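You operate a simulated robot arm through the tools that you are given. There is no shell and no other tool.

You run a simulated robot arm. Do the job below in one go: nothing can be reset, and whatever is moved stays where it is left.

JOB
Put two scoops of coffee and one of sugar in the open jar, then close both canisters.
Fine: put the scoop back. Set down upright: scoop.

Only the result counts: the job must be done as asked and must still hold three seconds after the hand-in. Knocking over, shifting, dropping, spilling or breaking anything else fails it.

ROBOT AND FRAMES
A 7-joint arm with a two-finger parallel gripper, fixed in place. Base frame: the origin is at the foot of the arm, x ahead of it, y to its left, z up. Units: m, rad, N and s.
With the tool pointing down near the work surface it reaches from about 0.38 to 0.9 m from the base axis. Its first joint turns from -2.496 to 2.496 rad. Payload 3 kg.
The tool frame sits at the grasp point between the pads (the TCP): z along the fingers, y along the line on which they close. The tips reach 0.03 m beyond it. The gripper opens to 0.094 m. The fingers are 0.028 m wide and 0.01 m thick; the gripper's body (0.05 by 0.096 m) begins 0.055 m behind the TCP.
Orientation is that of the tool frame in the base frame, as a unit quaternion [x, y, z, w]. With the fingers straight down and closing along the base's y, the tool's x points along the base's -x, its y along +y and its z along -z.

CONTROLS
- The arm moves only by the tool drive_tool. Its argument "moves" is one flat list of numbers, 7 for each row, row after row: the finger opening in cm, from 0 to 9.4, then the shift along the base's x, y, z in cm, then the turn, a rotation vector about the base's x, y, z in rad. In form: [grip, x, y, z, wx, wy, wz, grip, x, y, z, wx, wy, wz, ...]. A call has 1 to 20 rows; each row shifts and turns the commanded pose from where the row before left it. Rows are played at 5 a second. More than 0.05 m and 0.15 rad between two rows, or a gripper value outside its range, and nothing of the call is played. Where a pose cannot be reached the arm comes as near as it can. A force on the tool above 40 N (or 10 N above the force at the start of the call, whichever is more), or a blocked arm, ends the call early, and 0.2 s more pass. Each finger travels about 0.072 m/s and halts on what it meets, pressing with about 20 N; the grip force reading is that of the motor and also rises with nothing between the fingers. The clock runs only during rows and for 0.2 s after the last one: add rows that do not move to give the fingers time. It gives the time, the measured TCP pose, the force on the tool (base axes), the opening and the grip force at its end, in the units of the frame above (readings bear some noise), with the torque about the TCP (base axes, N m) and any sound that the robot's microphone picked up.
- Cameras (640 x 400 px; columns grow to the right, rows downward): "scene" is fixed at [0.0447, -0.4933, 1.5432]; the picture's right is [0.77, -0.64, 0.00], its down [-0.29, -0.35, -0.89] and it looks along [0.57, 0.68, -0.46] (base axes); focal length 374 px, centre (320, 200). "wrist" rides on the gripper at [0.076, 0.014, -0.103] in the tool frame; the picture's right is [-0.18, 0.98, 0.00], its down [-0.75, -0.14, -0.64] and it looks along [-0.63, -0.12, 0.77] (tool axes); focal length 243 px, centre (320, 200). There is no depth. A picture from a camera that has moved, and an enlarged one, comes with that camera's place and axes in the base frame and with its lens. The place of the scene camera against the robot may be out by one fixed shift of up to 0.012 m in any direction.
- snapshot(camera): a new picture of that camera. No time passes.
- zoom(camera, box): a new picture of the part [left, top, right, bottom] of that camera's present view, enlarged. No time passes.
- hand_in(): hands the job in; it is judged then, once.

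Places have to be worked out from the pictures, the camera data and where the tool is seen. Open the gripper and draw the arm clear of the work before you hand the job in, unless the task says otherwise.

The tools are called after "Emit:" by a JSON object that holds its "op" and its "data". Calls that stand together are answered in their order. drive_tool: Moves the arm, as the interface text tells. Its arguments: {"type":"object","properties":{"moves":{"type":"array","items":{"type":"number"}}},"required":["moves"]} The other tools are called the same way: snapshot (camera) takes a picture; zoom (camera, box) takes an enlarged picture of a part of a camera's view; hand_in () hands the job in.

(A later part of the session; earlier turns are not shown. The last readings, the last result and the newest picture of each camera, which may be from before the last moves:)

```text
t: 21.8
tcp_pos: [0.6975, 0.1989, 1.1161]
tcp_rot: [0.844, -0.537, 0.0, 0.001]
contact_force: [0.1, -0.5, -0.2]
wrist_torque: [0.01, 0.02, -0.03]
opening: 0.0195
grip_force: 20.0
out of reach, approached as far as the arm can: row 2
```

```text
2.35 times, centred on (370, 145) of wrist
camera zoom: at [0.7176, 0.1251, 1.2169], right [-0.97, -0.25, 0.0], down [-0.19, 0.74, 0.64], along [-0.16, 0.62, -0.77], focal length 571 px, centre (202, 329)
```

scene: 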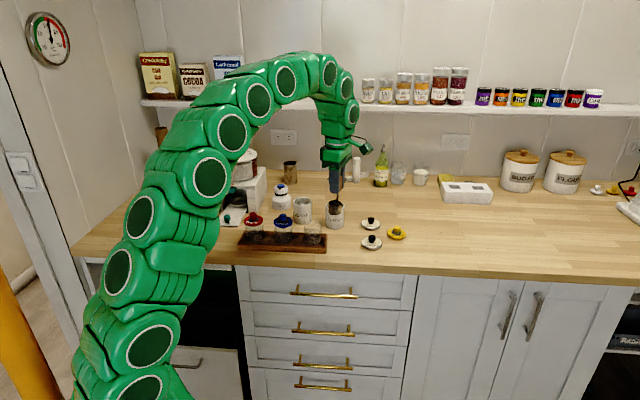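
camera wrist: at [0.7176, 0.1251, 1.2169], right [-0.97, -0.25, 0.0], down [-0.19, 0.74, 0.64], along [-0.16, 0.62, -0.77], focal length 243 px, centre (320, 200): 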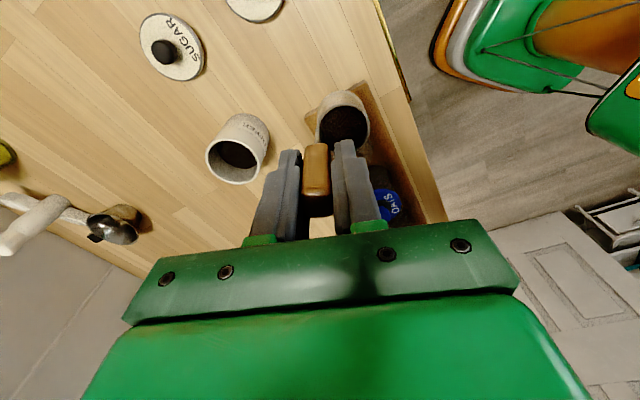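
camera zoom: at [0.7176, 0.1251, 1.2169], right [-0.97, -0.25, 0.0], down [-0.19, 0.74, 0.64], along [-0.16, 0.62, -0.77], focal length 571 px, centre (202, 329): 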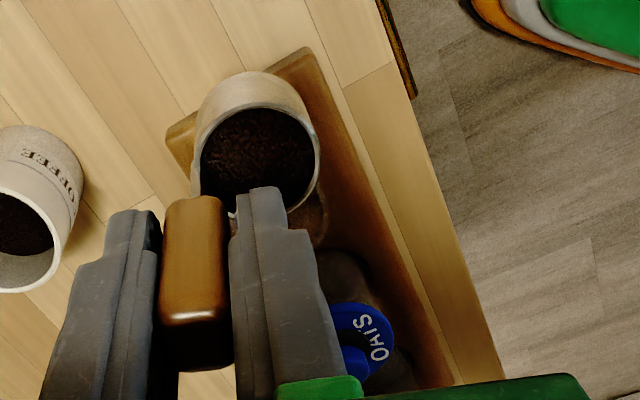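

Triangulating gives the jar at about [0.649, 0.253] with rim ≈0.975 (the scene camera appears offset by about +12 mm in x). To confirm, I shift 7 cm in +x so the scoop no longer hides the jar in the wrist view.

Emit:
{"op": "drive_tool", "data": {"moves": [0, 2.3, 0, 0, 0, 0, 0, 0, 2.3, 0, 0, 0, 0, 0, 0, 2.4, 0, 0, 0, 0, 0, 0, 0, 0, 0, 0, 0, 0]}}

Emit:
{"op": "snapshot", "data": {"camera": "wrist"}}

Emit:
{"op": "zoom", "data": {"camera": "wrist", "box": [370, 90, 490, 220]}}

```text
t: 22.8
tcp_pos: [0.767, 0.1997, 1.115]
tcp_rot: [0.843, -0.537, 0.0, 0.0]
contact_force: [-0.8, 0.2, -0.6]
wrist_torque: [-0.01, 0.01, 0.01]
opening: 0.0195
grip_force: 20.4
```

```text
taken
camera wrist: at [0.7865, 0.1261, 1.2169], right [-0.97, -0.25, 0.0], down [-0.19, 0.74, 0.64], along [-0.16, 0.62, -0.77], focal length 243 px, centre (320, 200)
```

wrist: 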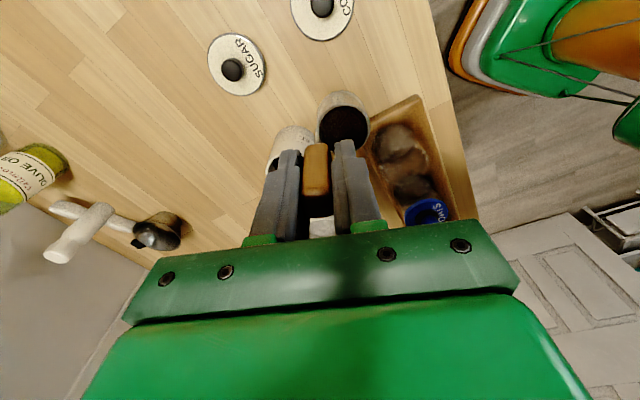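

```text
3.08 times, centred on (430, 155) of wrist
camera zoom: at [0.7865, 0.1261, 1.2169], right [-0.97, -0.25, 0.0], down [-0.19, 0.74, 0.64], along [-0.16, 0.62, -0.77], focal length 746 px, centre (-18, 338)
```

zoom: 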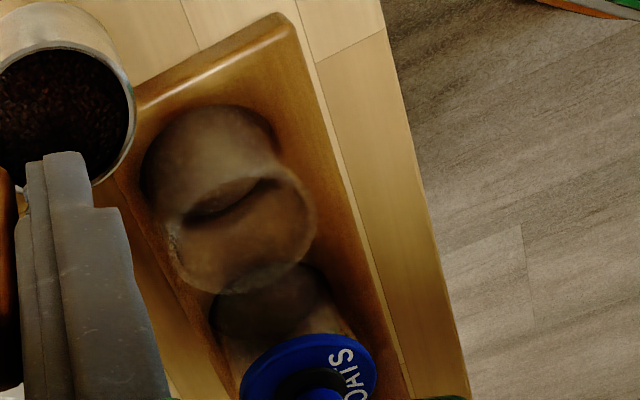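

The jar mouth triangulates to about [0.651, 0.248], rim ≈0.973, with the cup still full. I move the scoop level to just beyond the jar mouth (its pouring lip over the mouth, still high) and check alignment.

Emit:
{"op": "drive_tool", "data": {"moves": [0, -1.3, 1.1, -0.2, 0, 0, 0, 0, -1.98, 1.65, -0.4, 0, 0, 0, 0, -1.98, 1.65, -0.4, 0, 0, 0, 0, -1.6, 1.35, -0.3, 0, 0, 0, 0, -1.0, 0.85, -0.2, 0, 0, 0, 0, 0, 0, 0, 0, 0, 0, 0, 0, 0, 0, 0, 0, 0]}}

Emit:
{"op": "snapshot", "data": {"camera": "wrist"}}

Emit:
{"op": "zoom", "data": {"camera": "wrist", "box": [280, 60, 400, 180]}}

Emit:
{"op": "zoom", "data": {"camera": "scene", "box": [270, 180, 360, 255]}}

```text
t: 24.4
tcp_pos: [0.6875, 0.2622, 1.1002]
tcp_rot: [0.843, -0.538, 0.0, 0.001]
contact_force: [-0.2, -0.1, -0.8]
wrist_torque: [0.0, -0.01, 0.01]
opening: 0.0192
grip_force: 19.9
```

```text
taken
camera wrist: at [0.7068, 0.1906, 1.2027], right [-0.97, -0.25, 0.0], down [-0.19, 0.74, 0.64], along [-0.16, 0.62, -0.77], focal length 243 px, centre (320, 200)
```

wrist: 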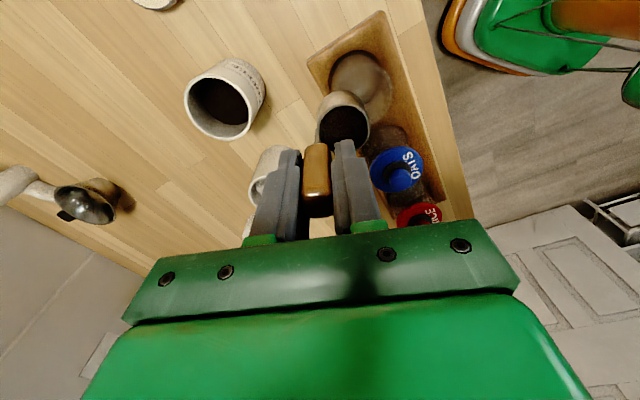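

```text
3.33 times, centred on (340, 120) of wrist
camera zoom: at [0.7068, 0.1906, 1.2027], right [-0.97, -0.25, 0.0], down [-0.19, 0.74, 0.64], along [-0.16, 0.62, -0.77], focal length 809 px, centre (253, 467)
```

zoom: 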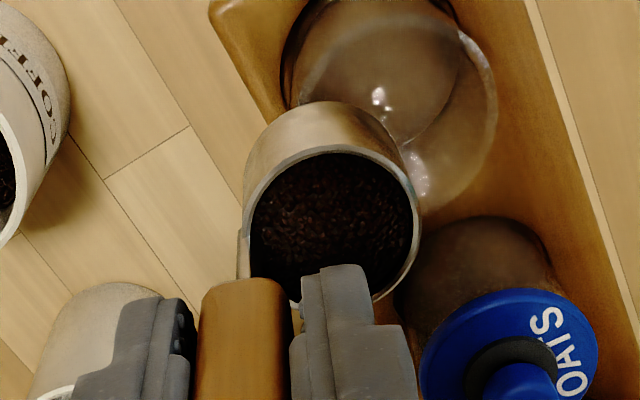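

```text
5.33 times, centred on (315, 218) of scene
camera zoom: at [0.0447, -0.4933, 1.5432], right [0.77, -0.64, 0.0], down [-0.29, -0.35, -0.89], along [0.57, 0.68, -0.46], focal length 1995 px, centre (347, 107)
```

zoom: 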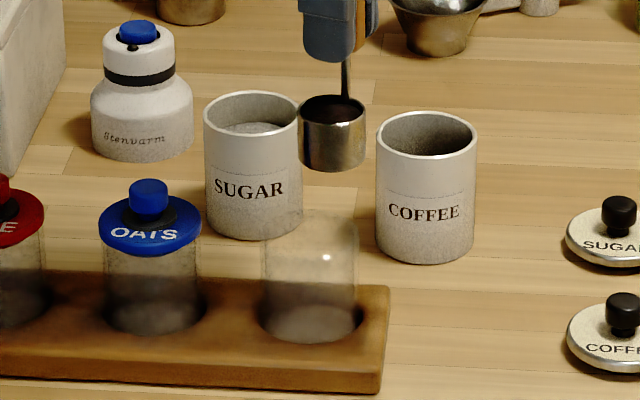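

The jar mouth lies where predicted, with the pouring lip right over it. I lower to pouring height and begin tilting about the lip (first 0.6 rad), keeping the lip fixed above the jar's centre.

Emit:
{"op": "drive_tool", "data": {"moves": [0, 0.05, 0.2, -1.5, 0, 0, 0, 0, 0, 0, -1.45, 0, 0, 0, 0, -0.616, -0.287, 0.25, 0.0423, -0.0906, 0, 0, -0.634, -0.296, 0.18, 0.0423, -0.0906, 0, 0, -0.671, -0.313, 0.11, 0.0423, -0.0906, 0, 0, -0.68, -0.317, 0.04, 0.0423, -0.0906, 0, 0, 0, 0, 0, 0, 0, 0]}}

Emit:
{"op": "snapshot", "data": {"camera": "wrist"}}

Emit:
{"op": "zoom", "data": {"camera": "scene", "box": [270, 170, 370, 255]}}

```text
t: 26.0
tcp_pos: [0.6627, 0.2533, 1.0773]
tcp_rot: [0.826, -0.527, 0.107, -0.168]
contact_force: [-0.3, -0.1, -0.3]
wrist_torque: [0.04, 0.01, 0.01]
opening: 0.0193
grip_force: 20.7
```

```text
taken
camera wrist: at [0.6467, 0.164, 1.1654], right [-0.9, -0.22, -0.38], down [-0.43, 0.63, 0.65], along [0.1, 0.74, -0.66], focal length 243 px, centre (320, 200)
```

wrist: 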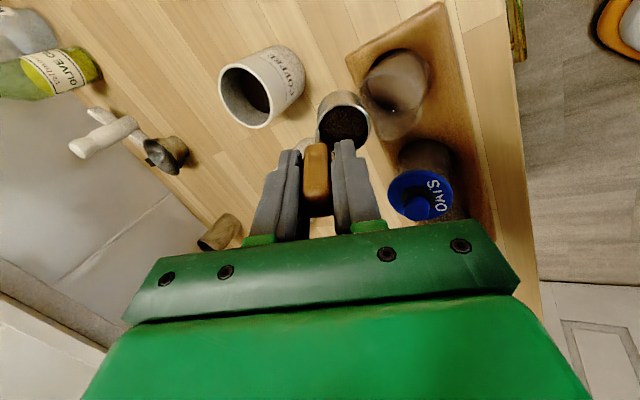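

```text
4.71 times, centred on (320, 212) of scene
camera zoom: at [0.0447, -0.4933, 1.5432], right [0.77, -0.64, 0.0], down [-0.29, -0.35, -0.89], along [0.57, 0.68, -0.46], focal length 1760 px, centre (320, 141)
```

zoom: 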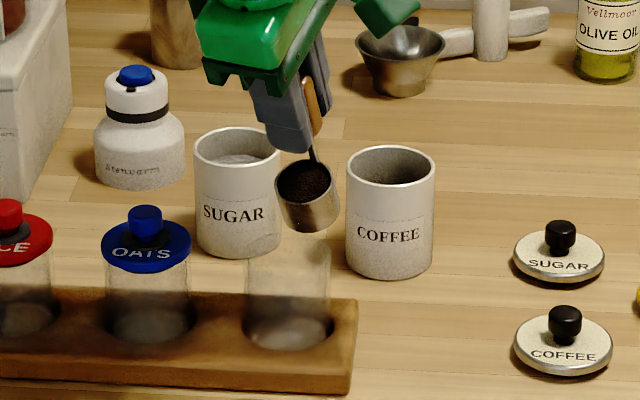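

The lip sits right above the jar centre and nothing has spilled. I continue tilting from 0.4 to 1.1 rad about the lip.

Emit:
{"op": "drive_tool", "data": {"moves": [0, -0.689, -0.321, -0.04, 0.0423, -0.0906, 0, 0, -0.689, -0.321, -0.12, 0.0423, -0.0906, 0, 0, -0.68, -0.317, -0.19, 0.0423, -0.0906, 0, 0, -0.68, -0.317, -0.26, 0.0423, -0.0906, 0, 0, 0, 0, 0, 0, 0, 0]}}

Emit:
{"op": "snapshot", "data": {"camera": "wrist"}}

Emit:
{"op": "zoom", "data": {"camera": "wrist", "box": [280, 50, 440, 180]}}

Emit:
{"op": "zoom", "data": {"camera": "scene", "box": [270, 170, 370, 255]}}

```text
t: 27.2
tcp_pos: [0.6349, 0.2404, 1.0709]
tcp_rot: [0.776, -0.495, 0.21, -0.329]
contact_force: [0.6, -0.3, -0.5]
wrist_torque: [-0.03, 0.04, 0.02]
opening: 0.0195
grip_force: 19.9
```

```text
taken
camera wrist: at [0.5912, 0.1388, 1.131], right [-0.7, -0.12, -0.71], down [-0.65, 0.53, 0.55], along [0.31, 0.84, -0.45], focal length 243 px, centre (320, 200)
```

wrist: 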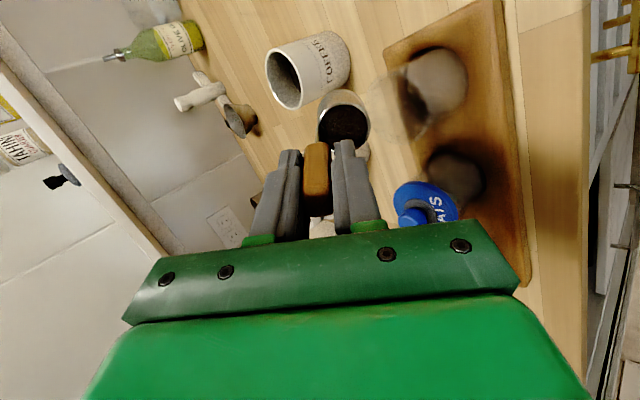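

```text
3.08 times, centred on (360, 115) of wrist
camera zoom: at [0.5912, 0.1388, 1.131], right [-0.7, -0.12, -0.71], down [-0.65, 0.53, 0.55], along [0.31, 0.84, -0.45], focal length 746 px, centre (197, 462)
```

zoom: 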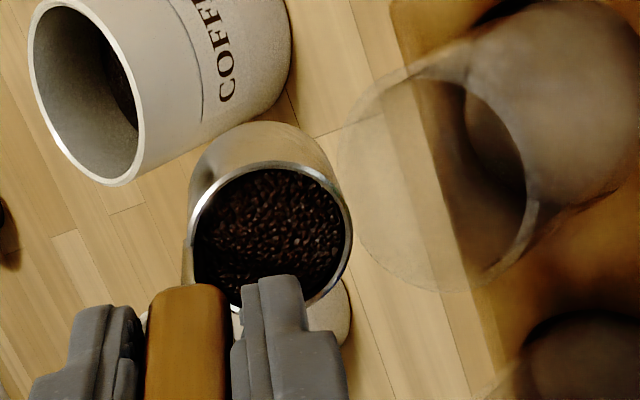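

```text
4.71 times, centred on (320, 212) of scene
camera zoom: at [0.0447, -0.4933, 1.5432], right [0.77, -0.64, 0.0], down [-0.29, -0.35, -0.89], along [0.57, 0.68, -0.46], focal length 1760 px, centre (320, 141)
```

zoom: 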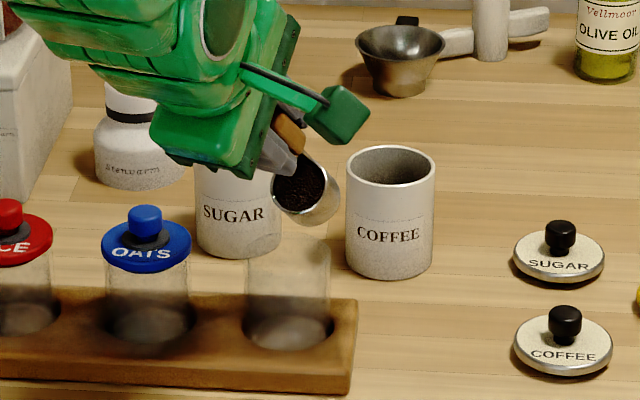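

At 46° the coffee is still held and the lip stays over the jar centre. I continue tilting to about 1.3 rad.

Emit:
{"op": "drive_tool", "data": {"moves": [0, -0.653, -0.304, -0.34, 0.0423, -0.0906, 0, 0, -0.634, -0.296, -0.42, 0.0423, -0.0906, 0, 0, -0.598, -0.279, -0.47, 0.0423, -0.0906, 0, 0, -0.562, -0.262, -0.55, 0.0423, -0.0906, 0, 0, -0.517, -0.241, -0.6, 0.0423, -0.0906, 0, 0, 0, 0, 0, 0, 0, 0]}}

Emit:
{"op": "zoom", "data": {"camera": "wrist", "box": [280, 50, 480, 200]}}

Emit:
{"op": "zoom", "data": {"camera": "scene", "box": [270, 170, 370, 255]}}

```text
t: 28.6
tcp_pos: [0.6519, 0.2241, 1.0747]
tcp_rot: [0.672, -0.428, 0.325, -0.51]
contact_force: [0.3, -0.9, 0.0]
wrist_torque: [-0.01, 0.04, -0.01]
opening: 0.0196
grip_force: 20.3
out of reach, approached as far as the arm can: row 4, 5
```

```text
2.67 times, centred on (380, 125) of wrist
camera zoom: at [0.5923, 0.1126, 1.0876], right [-0.32, 0.05, -0.95], down [-0.84, 0.44, 0.31], along [0.43, 0.9, -0.09], focal length 647 px, centre (160, 400)
```

zoom: 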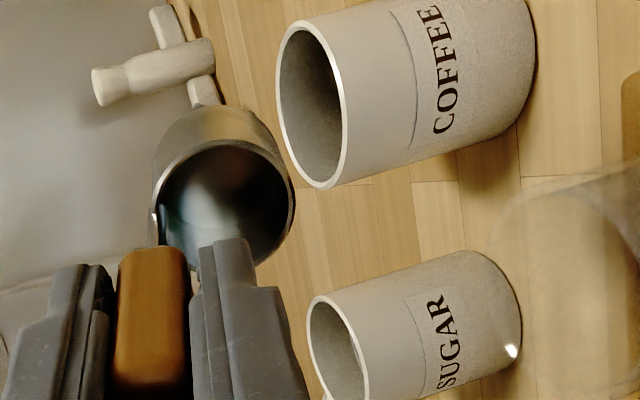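

```text
4.71 times, centred on (320, 212) of scene
camera zoom: at [0.0447, -0.4933, 1.5432], right [0.77, -0.64, 0.0], down [-0.29, -0.35, -0.89], along [0.57, 0.68, -0.46], focal length 1760 px, centre (320, 141)
```

zoom: 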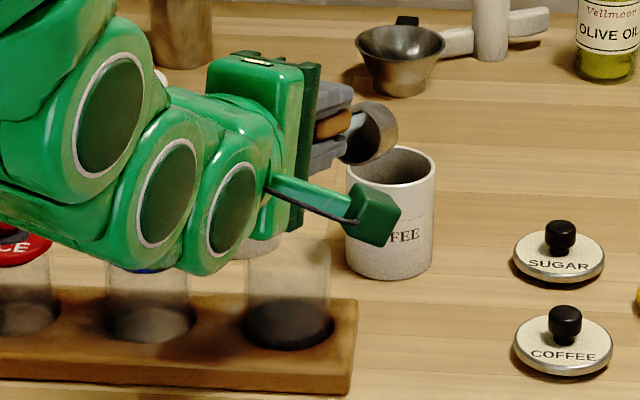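

The arm hit a reach limit at the last two rows and drifted, but the cup is now empty and the jar's base looks dark. I zoom in to check that the coffee went into the jar and nothing spilled.

Emit:
{"op": "zoom", "data": {"camera": "scene", "box": [285, 205, 345, 250]}}

Emit:
{"op": "snapshot", "data": {"camera": "wrist"}}

Emit:
{"op": "snapshot", "data": {"camera": "scene"}}

```text
8.89 times, centred on (315, 228) of scene
camera zoom: at [0.0447, -0.4933, 1.5432], right [0.77, -0.64, 0.0], down [-0.29, -0.35, -0.89], along [0.57, 0.68, -0.46], focal length 3325 px, centre (364, -44)
```

zoom: 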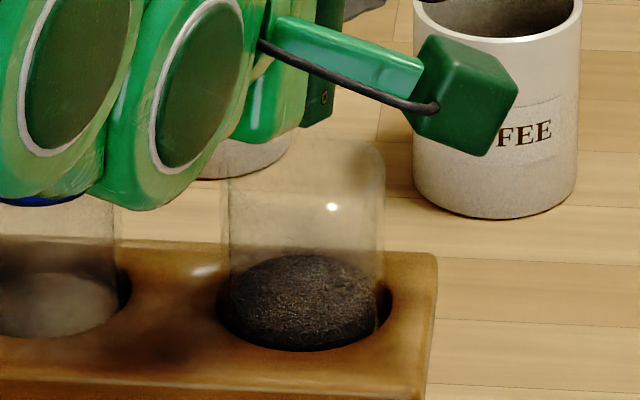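

```text
taken
camera wrist: at [0.5923, 0.1126, 1.0876], right [-0.32, 0.05, -0.95], down [-0.84, 0.44, 0.31], along [0.43, 0.9, -0.09], focal length 243 px, centre (320, 200)
```

wrist: 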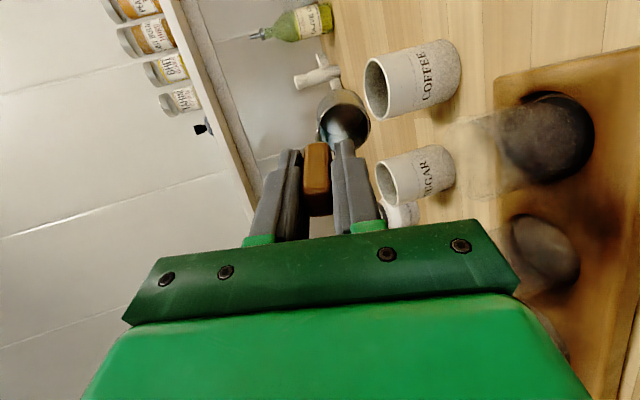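

```text
taken
```

scene: 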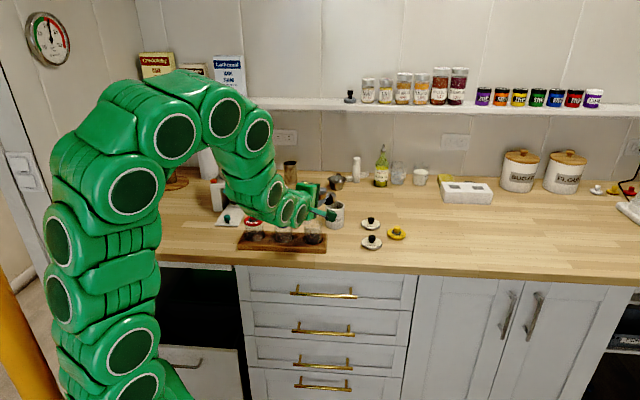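

The coffee forms a clean mound in the jar with no visible spill, so the pour triggers at roughly 55–65° of tilt; I won't need more next time. I back off: raise while un-tilting, in a few rows, and check.

Emit:
{"op": "drive_tool", "data": {"moves": [0, 0, 0, 1.2, -0.0423, 0.0906, 0, 0, 0, 0, 1.2, -0.0423, 0.0906, 0, 0, 0, 0, 1.2, -0.0423, 0.0906, 0, 0, 0, 0, 0.8, -0.0423, 0.0906, 0, 0, 0, 0, 0, 0, 0, 0]}}

Emit:
{"op": "zoom", "data": {"camera": "scene", "box": [230, 150, 370, 255]}}

```text
t: 29.8
tcp_pos: [0.6528, 0.2203, 1.1182]
tcp_rot: [0.76, -0.484, 0.234, -0.366]
contact_force: [-0.2, 0.6, -1.2]
wrist_torque: [0.01, 0.01, 0.0]
opening: 0.0198
grip_force: 20.1
```

```text
3.81 times, centred on (300, 202) of scene
camera zoom: at [0.0447, -0.4933, 1.5432], right [0.77, -0.64, 0.0], down [-0.29, -0.35, -0.89], along [0.57, 0.68, -0.46], focal length 1425 px, centre (396, 190)
```

zoom: 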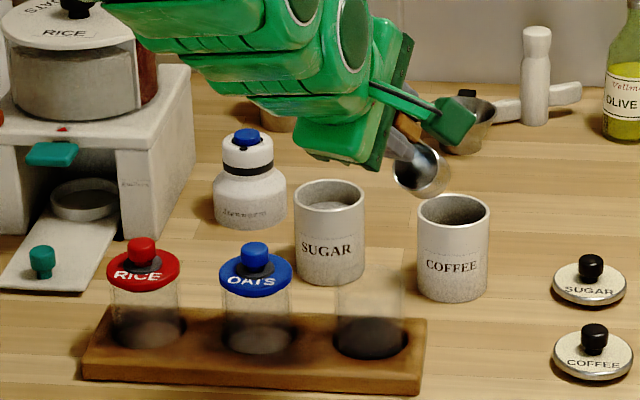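

Everything is undisturbed and the cup is empty. I finish un-tilting to upright at this height.

Emit:
{"op": "drive_tool", "data": {"moves": [0, 0, 0, 0, -0.0423, 0.0906, 0, 0, 0, 0, 0, -0.0423, 0.0906, 0, 0, 0, 0, 0, -0.0423, 0.0906, 0, 0, 0, 0, 0, -0.0423, 0.0906, 0, 0, 0, 0, 0, -0.0423, 0.0906, 0, 0, 0, 0, 0, -0.0423, 0.0906, 0, 0, 0, 0, 0, -0.0423, 0.0906, 0, 0, 0, 0, 0, -0.0423, 0.0906, 0, 0, 0, 0, 0, -0.0423, 0.0906, 0, 0, 0, 0, 0, 0, 0, 0]}}

Emit:
{"op": "snapshot", "data": {"camera": "wrist"}}

Emit:
{"op": "zoom", "data": {"camera": "wrist", "box": [280, 60, 440, 180]}}

Emit:
{"op": "zoom", "data": {"camera": "scene", "box": [230, 150, 370, 255]}}

```text
t: 32.0
tcp_pos: [0.6524, 0.2213, 1.1206]
tcp_rot: [0.843, -0.538, 0.0, 0.001]
contact_force: [0.3, 0.8, -0.6]
wrist_torque: [0.02, 0.0, 0.01]
opening: 0.0193
grip_force: 19.9
```

```text
taken
camera wrist: at [0.6717, 0.1491, 1.2209], right [-0.97, -0.25, 0.0], down [-0.19, 0.74, 0.64], along [-0.16, 0.62, -0.77], focal length 243 px, centre (320, 200)
```

wrist: 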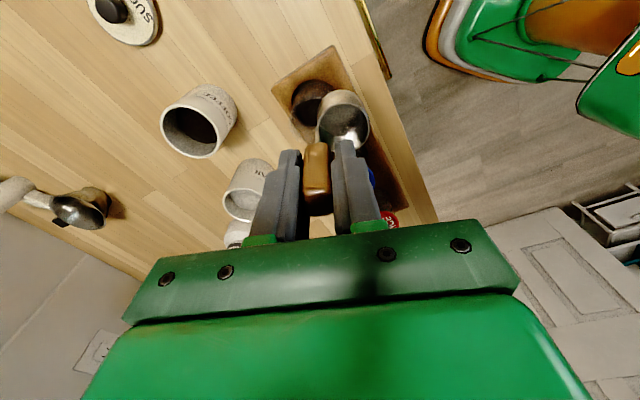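

```text
3.33 times, centred on (360, 120) of wrist
camera zoom: at [0.6717, 0.1491, 1.2209], right [-0.97, -0.25, 0.0], down [-0.19, 0.74, 0.64], along [-0.16, 0.62, -0.77], focal length 809 px, centre (187, 467)
```

zoom: 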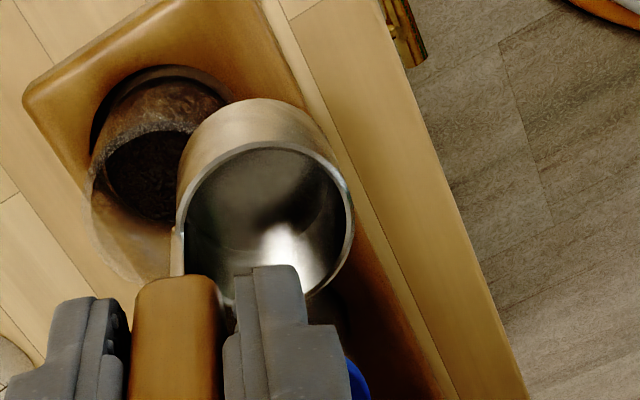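

```text
3.81 times, centred on (300, 202) of scene
camera zoom: at [0.0447, -0.4933, 1.5432], right [0.77, -0.64, 0.0], down [-0.29, -0.35, -0.89], along [0.57, 0.68, -0.46], focal length 1425 px, centre (396, 190)
```

zoom: 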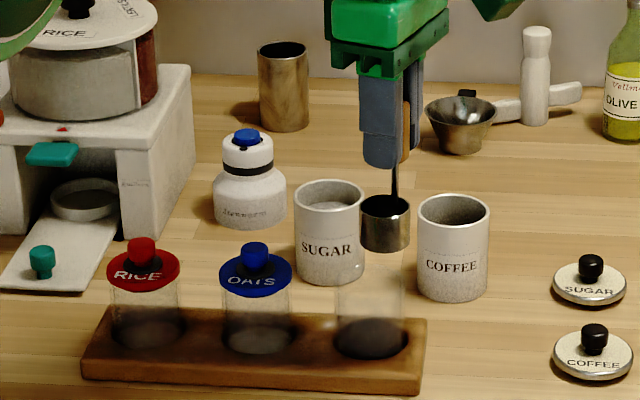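

The cup is empty and upright, and the jar holds the first coffee scoop. I look into both canisters from here to estimate the remaining coffee level before the second dip.

Emit:
{"op": "zoom", "data": {"camera": "wrist", "box": [150, 70, 280, 230]}}

Emit:
{"op": "zoom", "data": {"camera": "scene", "box": [295, 190, 355, 235]}}

```text
2.50 times, centred on (215, 150) of wrist
camera zoom: at [0.6717, 0.1491, 1.2209], right [-0.97, -0.25, 0.0], down [-0.19, 0.74, 0.64], along [-0.16, 0.62, -0.77], focal length 606 px, centre (582, 325)
```

zoom: 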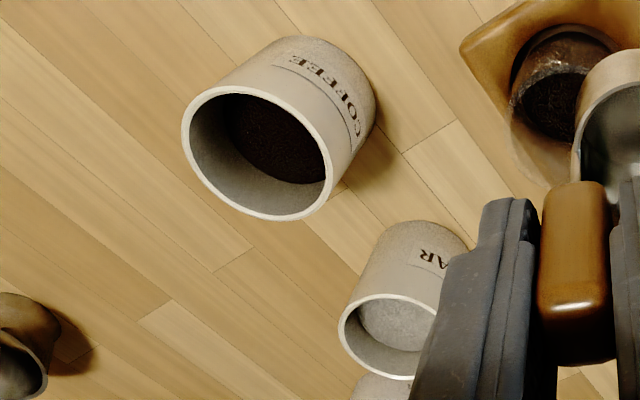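

```text
8.89 times, centred on (325, 212) of scene
camera zoom: at [0.0447, -0.4933, 1.5432], right [0.77, -0.64, 0.0], down [-0.29, -0.35, -0.89], along [0.57, 0.68, -0.46], focal length 3325 px, centre (276, 89)
```

zoom: 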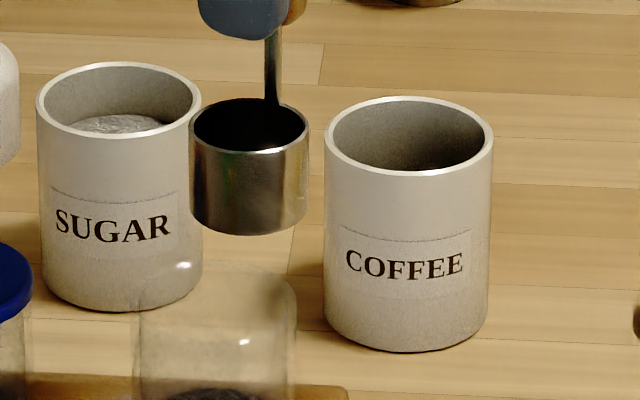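

Levels from the pictures: sugar ≈0.953, coffee ≈0.949 (about 8 mm lower than before), so the same dip depth should still fill the cup. I swing back to above the coffee canister, un-yawing to the earlier orientation.

Emit:
{"op": "drive_tool", "data": {"moves": [0, 1.51, 0.645, -0.28, 0, 0, -0.1257, 0, 1.51, 0.645, -0.28, 0, 0, -0.1257, 0, 1.51, 0.645, -0.28, 0, 0, -0.1257, 0, 1.51, 0.645, -0.28, 0, 0, -0.1257, 0, 1.51, 0.645, -0.28, 0, 0, -0.1257, 0, 1.51, 0.645, -0.28, 0, 0, -0.1257, 0, 1.51, 0.645, -0.28, 0, 0, -0.1257, 0, 1.51, 0.645, -0.28, 0, 0, -0.1257, 0, 1.51, 0.645, -0.28, 0, 0, -0.1257, 0, 0, 0, 0, 0, 0, 0, 0, 0, 0, 0, 0, 0, 0]}}

Emit:
{"op": "zoom", "data": {"camera": "wrist", "box": [250, 60, 410, 180]}}

Emit:
{"op": "zoom", "data": {"camera": "scene", "box": [290, 150, 390, 240]}}

```text
t: 34.4
tcp_pos: [0.7888, 0.2809, 1.0934]
tcp_rot: [-0.424, 0.906, -0.001, -0.001]
contact_force: [0.7, -0.6, -0.9]
wrist_torque: [0.0, 0.02, 0.0]
opening: 0.0196
grip_force: 20.3
```

```text
3.33 times, centred on (330, 120) of wrist
camera zoom: at [0.7284, 0.234, 1.1953], right [-0.64, 0.77, 0.0], down [0.59, 0.49, 0.64], along [0.5, 0.41, -0.77], focal length 809 px, centre (287, 467)
```

zoom: 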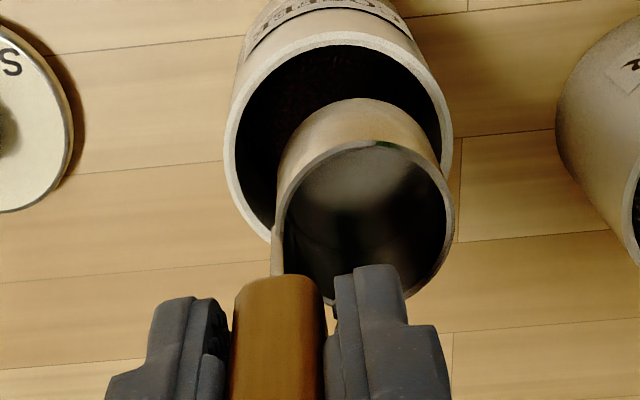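

```text
4.44 times, centred on (340, 195) of scene
camera zoom: at [0.0447, -0.4933, 1.5432], right [0.77, -0.64, 0.0], down [-0.29, -0.35, -0.89], along [0.57, 0.68, -0.46], focal length 1663 px, centre (231, 222)
```

zoom: 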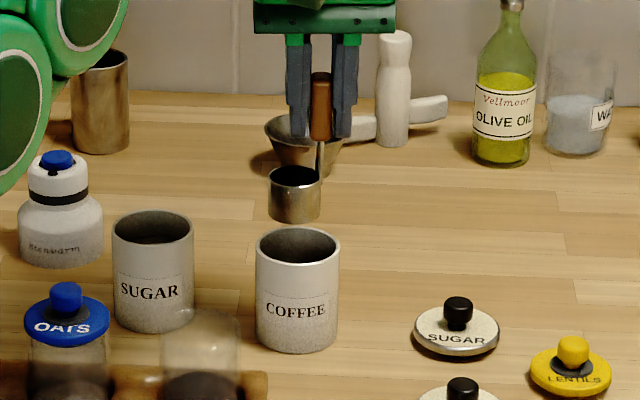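

The cup is ~3 mm left of the canister axis as intended and about 3 mm too deep, so I correct that and lower into the canister, stopping with the cup rim at the canister's rim to check.

Emit:
{"op": "drive_tool", "data": {"moves": [0, -0.18, -0.21, -1.3, 0, 0, 0, 0, 0, 0, -1.5, 0, 0, 0, 0, 0, 0, -1.5, 0, 0, 0, 0, 0, 0, -1, 0, 0, 0, 0, 0, 0, 0, 0, 0, 0]}}

Emit:
{"op": "zoom", "data": {"camera": "wrist", "box": [250, 60, 410, 180]}}

Emit:
{"op": "zoom", "data": {"camera": "scene", "box": [310, 170, 370, 230]}}

```text
t: 35.6
tcp_pos: [0.7868, 0.2789, 1.0401]
tcp_rot: [-0.424, 0.906, 0.0, 0.0]
contact_force: [0.7, -0.1, -0.3]
wrist_torque: [0.04, 0.03, 0.02]
opening: 0.0193
grip_force: 19.9
```

```text
3.33 times, centred on (330, 120) of wrist
camera zoom: at [0.7267, 0.2311, 1.1417], right [-0.64, 0.77, 0.0], down [0.59, 0.49, 0.64], along [0.49, 0.41, -0.77], focal length 809 px, centre (287, 467)
```

zoom: 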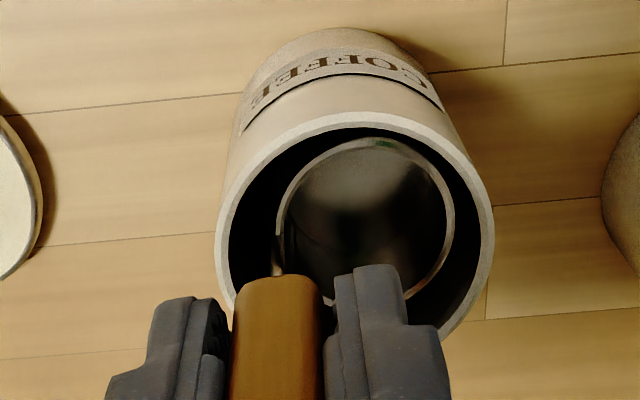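

```text
6.67 times, centred on (340, 200) of scene
camera zoom: at [0.0447, -0.4933, 1.5432], right [0.77, -0.64, 0.0], down [-0.29, -0.35, -0.89], along [0.57, 0.68, -0.46], focal length 2494 px, centre (187, 200)
```

zoom: 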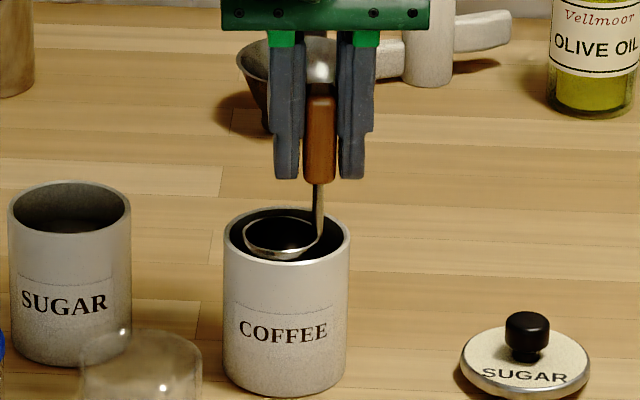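

Well positioned, still empty. I continue down to the full dip depth (TCP ≈1.005).

Emit:
{"op": "drive_tool", "data": {"moves": [0, 0, 0, -1, 0, 0, 0, 0, 0, 0, -1, 0, 0, 0, 0, 0, 0, -0.8, 0, 0, 0, 0, 0, 0, -0.7, 0, 0, 0, 0, 0, 0, 0, 0, 0, 0, 0, 0, 0, 0, 0, 0, 0]}}

Emit:
{"op": "zoom", "data": {"camera": "wrist", "box": [290, 90, 390, 160]}}

Emit:
{"op": "zoom", "data": {"camera": "scene", "box": [320, 185, 360, 225]}}

```text
t: 37.0
tcp_pos: [0.7868, 0.2787, 1.0057]
tcp_rot: [-0.425, 0.905, 0.0, 0.001]
contact_force: [0.2, 0.2, 0.4]
wrist_torque: [0.0, -0.02, -0.02]
opening: 0.0195
grip_force: 19.9
```

```text
5.71 times, centred on (340, 125) of wrist
camera zoom: at [0.7276, 0.2315, 1.1069], right [-0.64, 0.77, 0.0], down [0.59, 0.49, 0.64], along [0.49, 0.41, -0.77], focal length 1386 px, centre (206, 629)
```

zoom: 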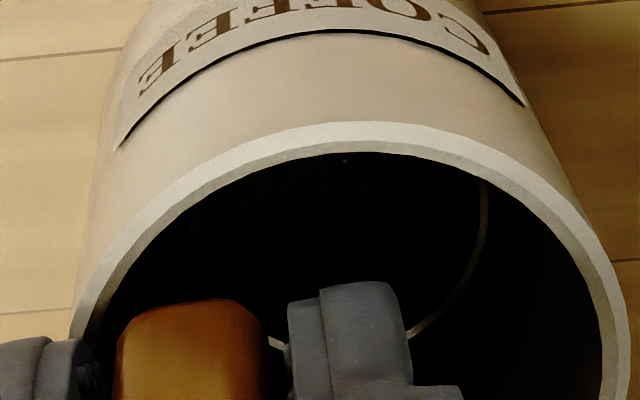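

```text
10.00 times, centred on (340, 205) of scene
camera zoom: at [0.0447, -0.4933, 1.5432], right [0.77, -0.64, 0.0], down [-0.29, -0.35, -0.89], along [0.57, 0.68, -0.46], focal length 3741 px, centre (120, 150)
```

zoom: 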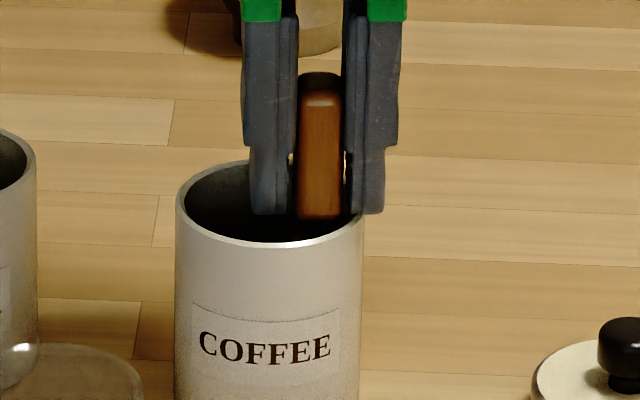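

Depth reached without contact. I raise and inspect the fill.

Emit:
{"op": "drive_tool", "data": {"moves": [0, 0, 0, 1, 0, 0, 0, 0, 0, 0, 1.5, 0, 0, 0, 0, 0, 0, 2, 0, 0, 0, 0, 0, 0, 2.5, 0, 0, 0, 0, 0, 0, 1.8, 0, 0, 0, 0, 0, 0, 0, 0, 0, 0]}}

Emit:
{"op": "zoom", "data": {"camera": "wrist", "box": [290, 80, 390, 160]}}

Emit:
{"op": "zoom", "data": {"camera": "scene", "box": [310, 165, 370, 225]}}

```text
t: 38.4
tcp_pos: [0.7874, 0.2793, 1.0935]
tcp_rot: [-0.424, 0.906, 0.0, 0.0]
contact_force: [-0.5, 0.0, -0.3]
wrist_torque: [0.04, 0.03, 0.01]
opening: 0.0196
grip_force: 19.8
```

```text
5.00 times, centred on (340, 120) of wrist
camera zoom: at [0.7272, 0.2318, 1.1945], right [-0.64, 0.77, 0.0], down [0.59, 0.49, 0.64], along [0.49, 0.41, -0.77], focal length 1213 px, centre (220, 600)
```

zoom: 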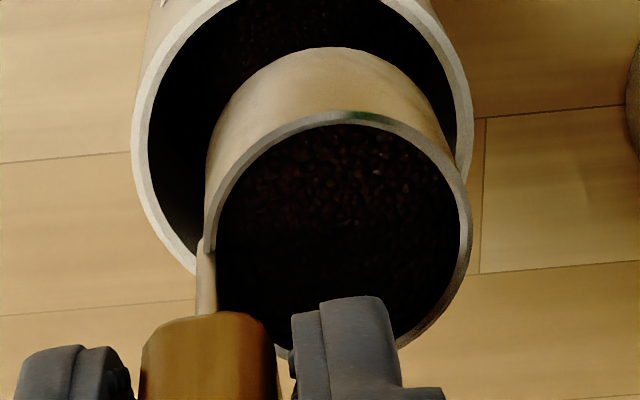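

```text
6.67 times, centred on (340, 195) of scene
camera zoom: at [0.0447, -0.4933, 1.5432], right [0.77, -0.64, 0.0], down [-0.29, -0.35, -0.89], along [0.57, 0.68, -0.46], focal length 2494 px, centre (187, 233)
```

zoom: 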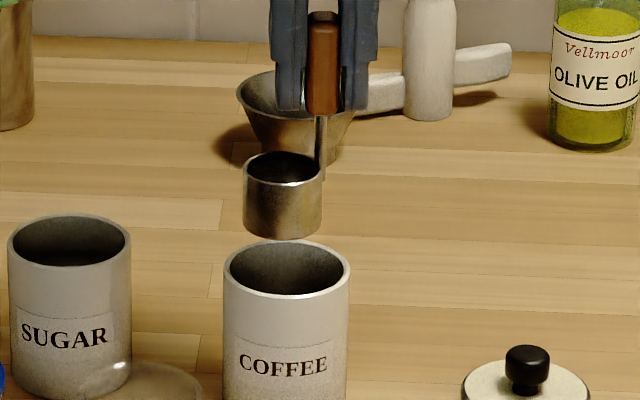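

The cup holds coffee again. I zoom in more closely to judge how full it is.

Emit:
{"op": "zoom", "data": {"camera": "scene", "box": [330, 182, 354, 204]}}

Emit:
{"op": "zoom", "data": {"camera": "wrist", "box": [310, 90, 380, 150]}}

```text
16.00 times, centred on (342, 193) of scene
camera zoom: at [0.0447, -0.4933, 1.5432], right [0.77, -0.64, 0.0], down [-0.29, -0.35, -0.89], along [0.57, 0.68, -0.46], focal length 5986 px, centre (-32, 312)
```

zoom: 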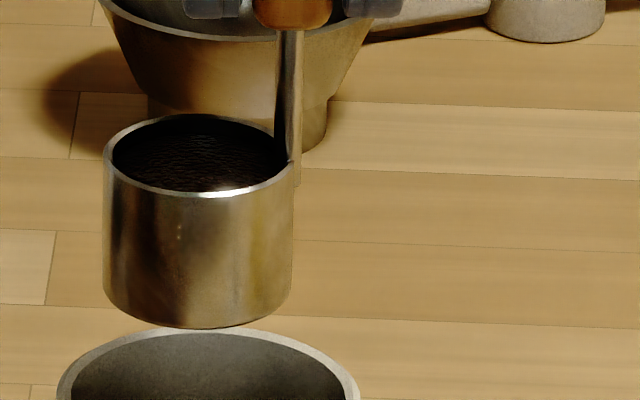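

```text
6.67 times, centred on (345, 120) of wrist
camera zoom: at [0.7272, 0.2318, 1.1945], right [-0.64, 0.77, 0.0], down [0.59, 0.49, 0.64], along [0.49, 0.41, -0.77], focal length 1618 px, centre (153, 733)
```

zoom: 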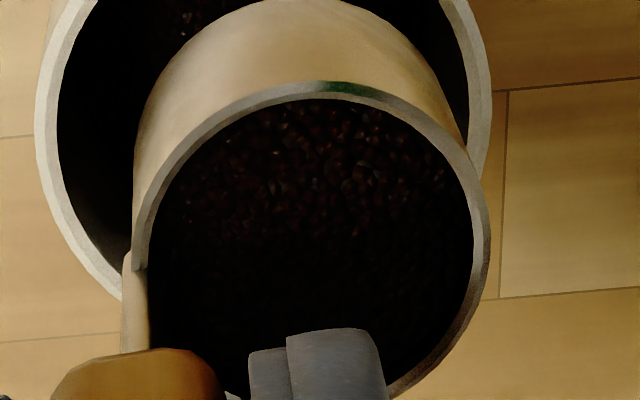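

The cup is full (surface ~4 mm below its rim), same as the first scoop. I carry it level to the pre-pour position beside/above the jar with the same yaw as before.

Emit:
{"op": "drive_tool", "data": {"moves": [0, -0.6, -0.1, 0.3, 0, 0, 0, 0, -1.04, -0.143, 0.05, 0, 0, 0.1257, 0, -1.04, -0.143, 0.05, 0, 0, 0.1257, 0, -1.04, -0.143, 0.05, 0, 0, 0.1257, 0, -1.04, -0.143, 0.05, 0, 0, 0.1257, 0, -1.04, -0.143, 0.05, 0, 0, 0.1257, 0, -1.04, -0.143, 0, 0, 0, 0.1257, 0, -1.04, -0.143, 0, 0, 0, 0.1257, 0, -1.04, -0.143, 0, 0, 0, 0.1257, 0, -0.96, -0.14, 0, 0, 0, 0.1257, 0, 0, 0, 0, 0, 0, 0, 0, 0, 0, 0, 0, 0, 0]}}

Emit:
{"op": "zoom", "data": {"camera": "wrist", "box": [280, 60, 400, 180]}}

Emit:
{"op": "zoom", "data": {"camera": "scene", "box": [270, 170, 370, 255]}}

```text
t: 41.0
tcp_pos: [0.688, 0.267, 1.1004]
tcp_rot: [0.844, -0.537, 0.0, 0.0]
contact_force: [-0.7, -0.4, -0.1]
wrist_torque: [-0.03, -0.01, 0.02]
opening: 0.0193
grip_force: 20.2
```

```text
3.33 times, centred on (340, 120) of wrist
camera zoom: at [0.7072, 0.1921, 1.2015], right [-0.97, -0.25, 0.0], down [-0.19, 0.74, 0.64], along [-0.16, 0.62, -0.77], focal length 809 px, centre (253, 467)
```

zoom: 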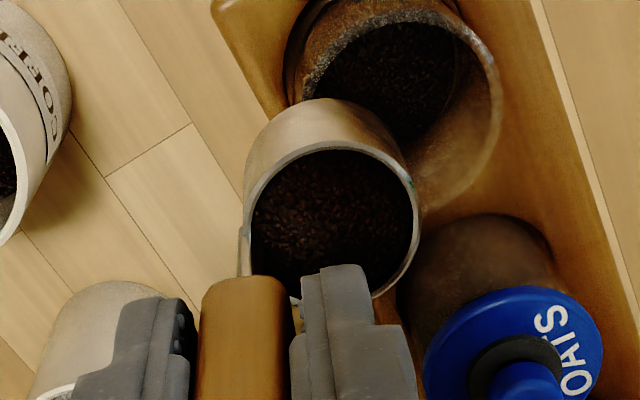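

```text
4.71 times, centred on (320, 212) of scene
camera zoom: at [0.0447, -0.4933, 1.5432], right [0.77, -0.64, 0.0], down [-0.29, -0.35, -0.89], along [0.57, 0.68, -0.46], focal length 1760 px, centre (320, 141)
```

zoom: 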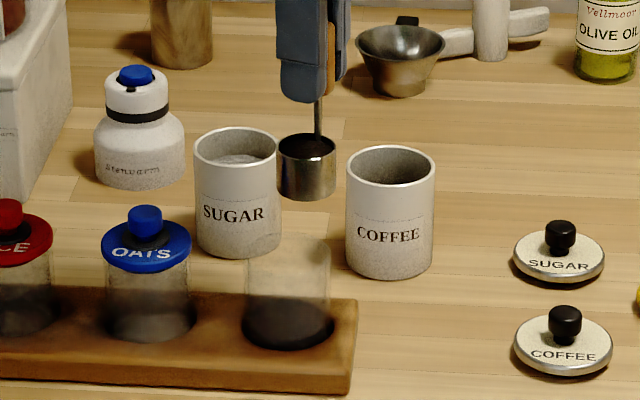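

The alignment matches the first pour. I lower and tilt about the lip to 0.8 rad as before.

Emit:
{"op": "drive_tool", "data": {"moves": [0, 0.05, 0.05, -1.5, 0, 0, 0, 0, 0, 0, -1.45, 0, 0, 0, 0, -0.616, -0.287, 0.25, 0.0423, -0.0906, 0, 0, -0.634, -0.296, 0.18, 0.0423, -0.0906, 0, 0, -0.671, -0.313, 0.11, 0.0423, -0.0906, 0, 0, -0.68, -0.317, 0.04, 0.0423, -0.0906, 0, 0, -0.689, -0.321, -0.04, 0.0423, -0.0906, 0, 0, -0.689, -0.321, -0.12, 0.0423, -0.0906, 0, 0, -0.68, -0.317, -0.19, 0.0423, -0.0906, 0, 0, -0.68, -0.317, -0.26, 0.0423, -0.0906, 0, 0, 0, 0, 0, 0, 0, 0]}}

Emit:
{"op": "zoom", "data": {"camera": "wrist", "box": [280, 50, 480, 180]}}

Emit:
{"op": "zoom", "data": {"camera": "scene", "box": [270, 170, 370, 255]}}

```text
t: 43.4
tcp_pos: [0.6353, 0.2406, 1.0691]
tcp_rot: [0.777, -0.495, 0.21, -0.329]
contact_force: [0.7, 0.2, -0.5]
wrist_torque: [-0.02, 0.02, -0.01]
opening: 0.0196
grip_force: 19.9
```

```text
3.08 times, centred on (380, 115) of wrist
camera zoom: at [0.5914, 0.1382, 1.1289], right [-0.7, -0.12, -0.71], down [-0.65, 0.53, 0.55], along [0.31, 0.84, -0.45], focal length 746 px, centre (135, 462)
```

zoom: 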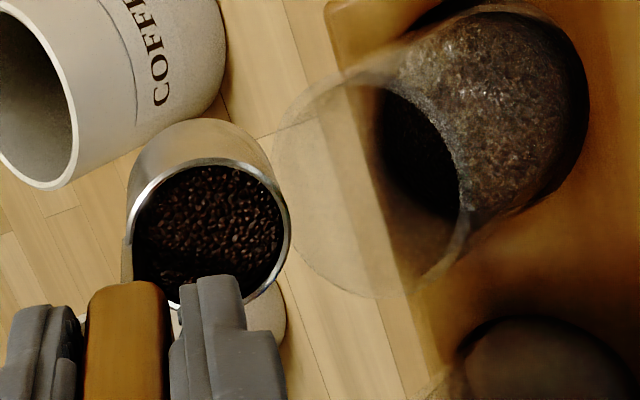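

```text
4.71 times, centred on (320, 212) of scene
camera zoom: at [0.0447, -0.4933, 1.5432], right [0.77, -0.64, 0.0], down [-0.29, -0.35, -0.89], along [0.57, 0.68, -0.46], focal length 1760 px, centre (320, 141)
```

zoom: 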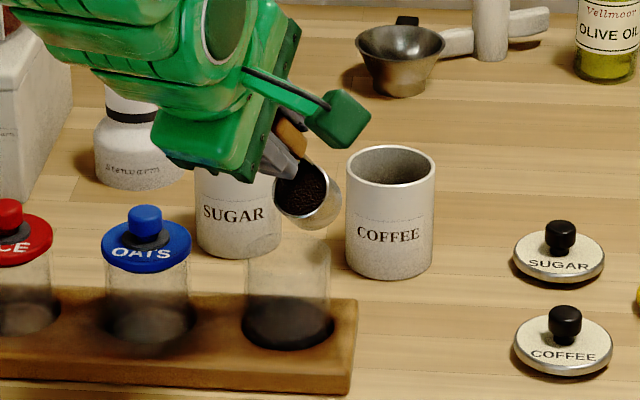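

Identical to the first pour so far. I tilt three more steps to 1.1 rad, staying within the range that was reachable.

Emit:
{"op": "drive_tool", "data": {"moves": [0, -0.653, -0.304, -0.34, 0.0423, -0.0906, 0, 0, -0.634, -0.296, -0.42, 0.0423, -0.0906, 0, 0, 0, 0, 0, 0, 0, 0]}}

Emit:
{"op": "zoom", "data": {"camera": "wrist", "box": [280, 50, 480, 180]}}

Emit:
{"op": "zoom", "data": {"camera": "scene", "box": [270, 170, 370, 255]}}

```text
t: 44.2
tcp_pos: [0.6206, 0.2352, 1.0613]
tcp_rot: [0.74, -0.472, 0.257, -0.405]
contact_force: [-0.3, -0.1, -0.2]
wrist_torque: [0.0, -0.02, -0.02]
opening: 0.0195
grip_force: 19.8
```

```text
3.08 times, centred on (380, 115) of wrist
camera zoom: at [0.5691, 0.1283, 1.1041], right [-0.56, -0.06, -0.83], down [-0.74, 0.49, 0.47], along [0.38, 0.87, -0.31], focal length 746 px, centre (135, 462)
```

zoom: 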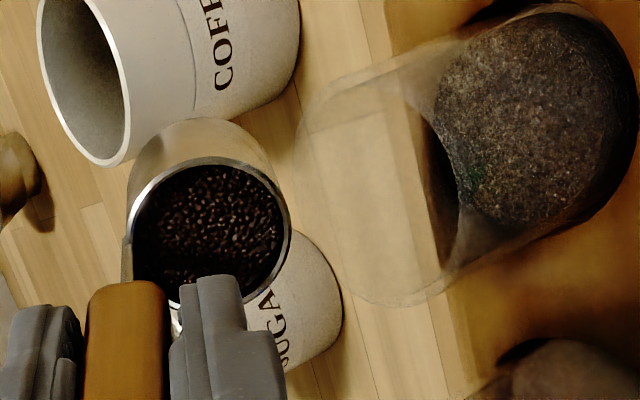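

```text
4.71 times, centred on (320, 212) of scene
camera zoom: at [0.0447, -0.4933, 1.5432], right [0.77, -0.64, 0.0], down [-0.29, -0.35, -0.89], along [0.57, 0.68, -0.46], focal length 1760 px, centre (320, 141)
```

zoom: 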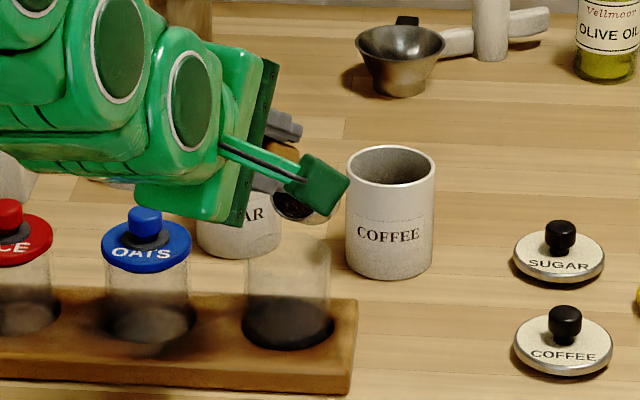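

At 57° the coffee is still in the cup, so the threshold is just above. I tilt in smaller steps (0.05 rad), checking between.

Emit:
{"op": "drive_tool", "data": {"moves": [0, -0.299, -0.14, -0.235, 0.0211, -0.0453, 0, 0, 0, 0, 0, 0, 0, 0]}}

Emit:
{"op": "zoom", "data": {"camera": "wrist", "box": [280, 50, 480, 180]}}

```text
t: 44.8
tcp_pos: [0.6196, 0.2343, 1.06]
tcp_rot: [0.73, -0.465, 0.269, -0.423]
contact_force: [-0.2, 0.0, -1.6]
wrist_torque: [-0.01, 0.03, -0.02]
opening: 0.0196
grip_force: 20.1
```

```text
3.08 times, centred on (380, 115) of wrist
camera zoom: at [0.5645, 0.1258, 1.0973], right [-0.52, -0.04, -0.85], down [-0.76, 0.48, 0.44], along [0.39, 0.88, -0.28], focal length 746 px, centre (135, 462)
```

zoom: 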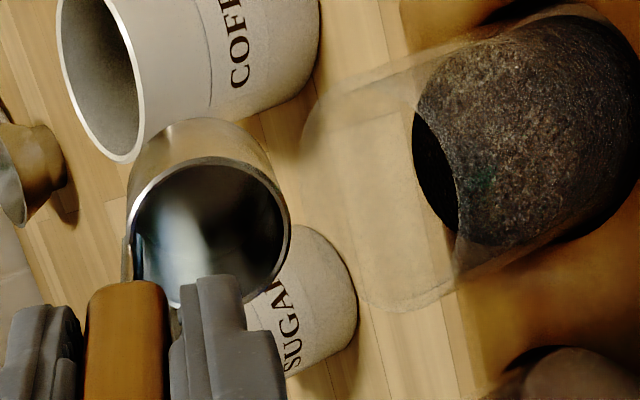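

The cup emptied at 60°, and the coffee level in the jar has risen. I back out by raising and un-tilting, then inspect.

Emit:
{"op": "drive_tool", "data": {"moves": [0, 0.3, 0.14, 1.2, -0.0423, 0.0906, 0, 0, 0.3, 0.14, 1.2, -0.0423, 0.0906, 0, 0, 0.3, 0.14, 1.2, -0.0423, 0.0906, 0, 0, 0.3, 0.14, 0.8, -0.0423, 0.0906, 0, 0, 0, 0, 0.6, -0.0423, 0.0906, 0, 0, 0, 0, 0.6, -0.0423, 0.0906, 0, 0, 0, 0, 0, -0.0423, 0.0906, 0, 0, 0, 0, 0, -0.0423, 0.0906, 0, 0, 0, 0, 0, -0.0423, 0.0906, 0, 0, 0, 0, 0, -0.0423, 0.0906, 0, 0, 0, 0, 0, -0.0211, 0.0453, 0, 0, 0, 0, 0, 0, 0, 0]}}

Emit:
{"op": "snapshot", "data": {"camera": "wrist"}}

Emit:
{"op": "zoom", "data": {"camera": "scene", "box": [270, 180, 360, 255]}}

Emit:
{"op": "zoom", "data": {"camera": "scene", "box": [295, 215, 335, 250]}}

```text
t: 47.4
tcp_pos: [0.6312, 0.2386, 1.1165]
tcp_rot: [0.844, -0.536, -0.001, 0.0]
contact_force: [-0.3, -0.5, 0.0]
wrist_torque: [-0.01, 0.03, 0.01]
opening: 0.0195
grip_force: 19.5
```

```text
taken
camera wrist: at [0.6507, 0.1657, 1.2168], right [-0.97, -0.25, 0.0], down [-0.19, 0.74, 0.64], along [-0.16, 0.62, -0.77], focal length 243 px, centre (320, 200)
```

wrist: 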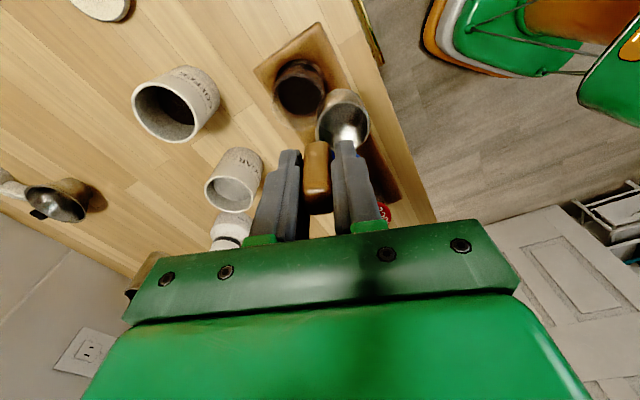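

```text
5.33 times, centred on (315, 218) of scene
camera zoom: at [0.0447, -0.4933, 1.5432], right [0.77, -0.64, 0.0], down [-0.29, -0.35, -0.89], along [0.57, 0.68, -0.46], focal length 1995 px, centre (347, 107)
```

zoom: 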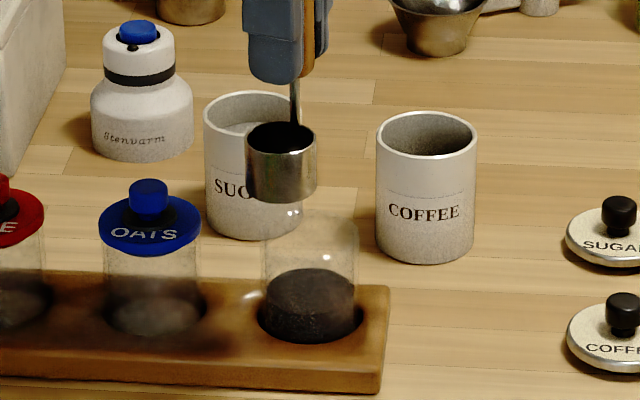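

```text
11.43 times, centred on (315, 232) of scene
camera zoom: at [0.0447, -0.4933, 1.5432], right [0.77, -0.64, 0.0], down [-0.29, -0.35, -0.89], along [0.57, 0.68, -0.46], focal length 4276 px, centre (377, -171)
```

zoom: 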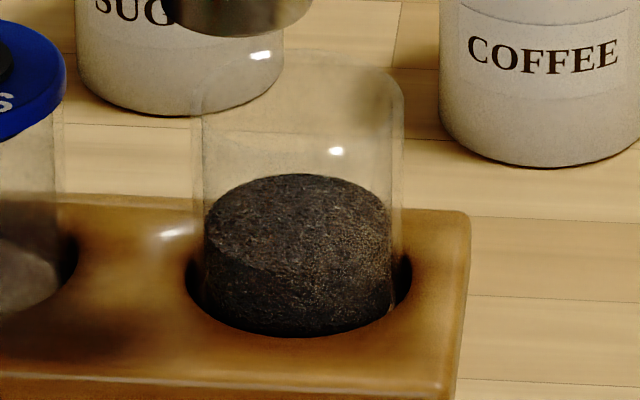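

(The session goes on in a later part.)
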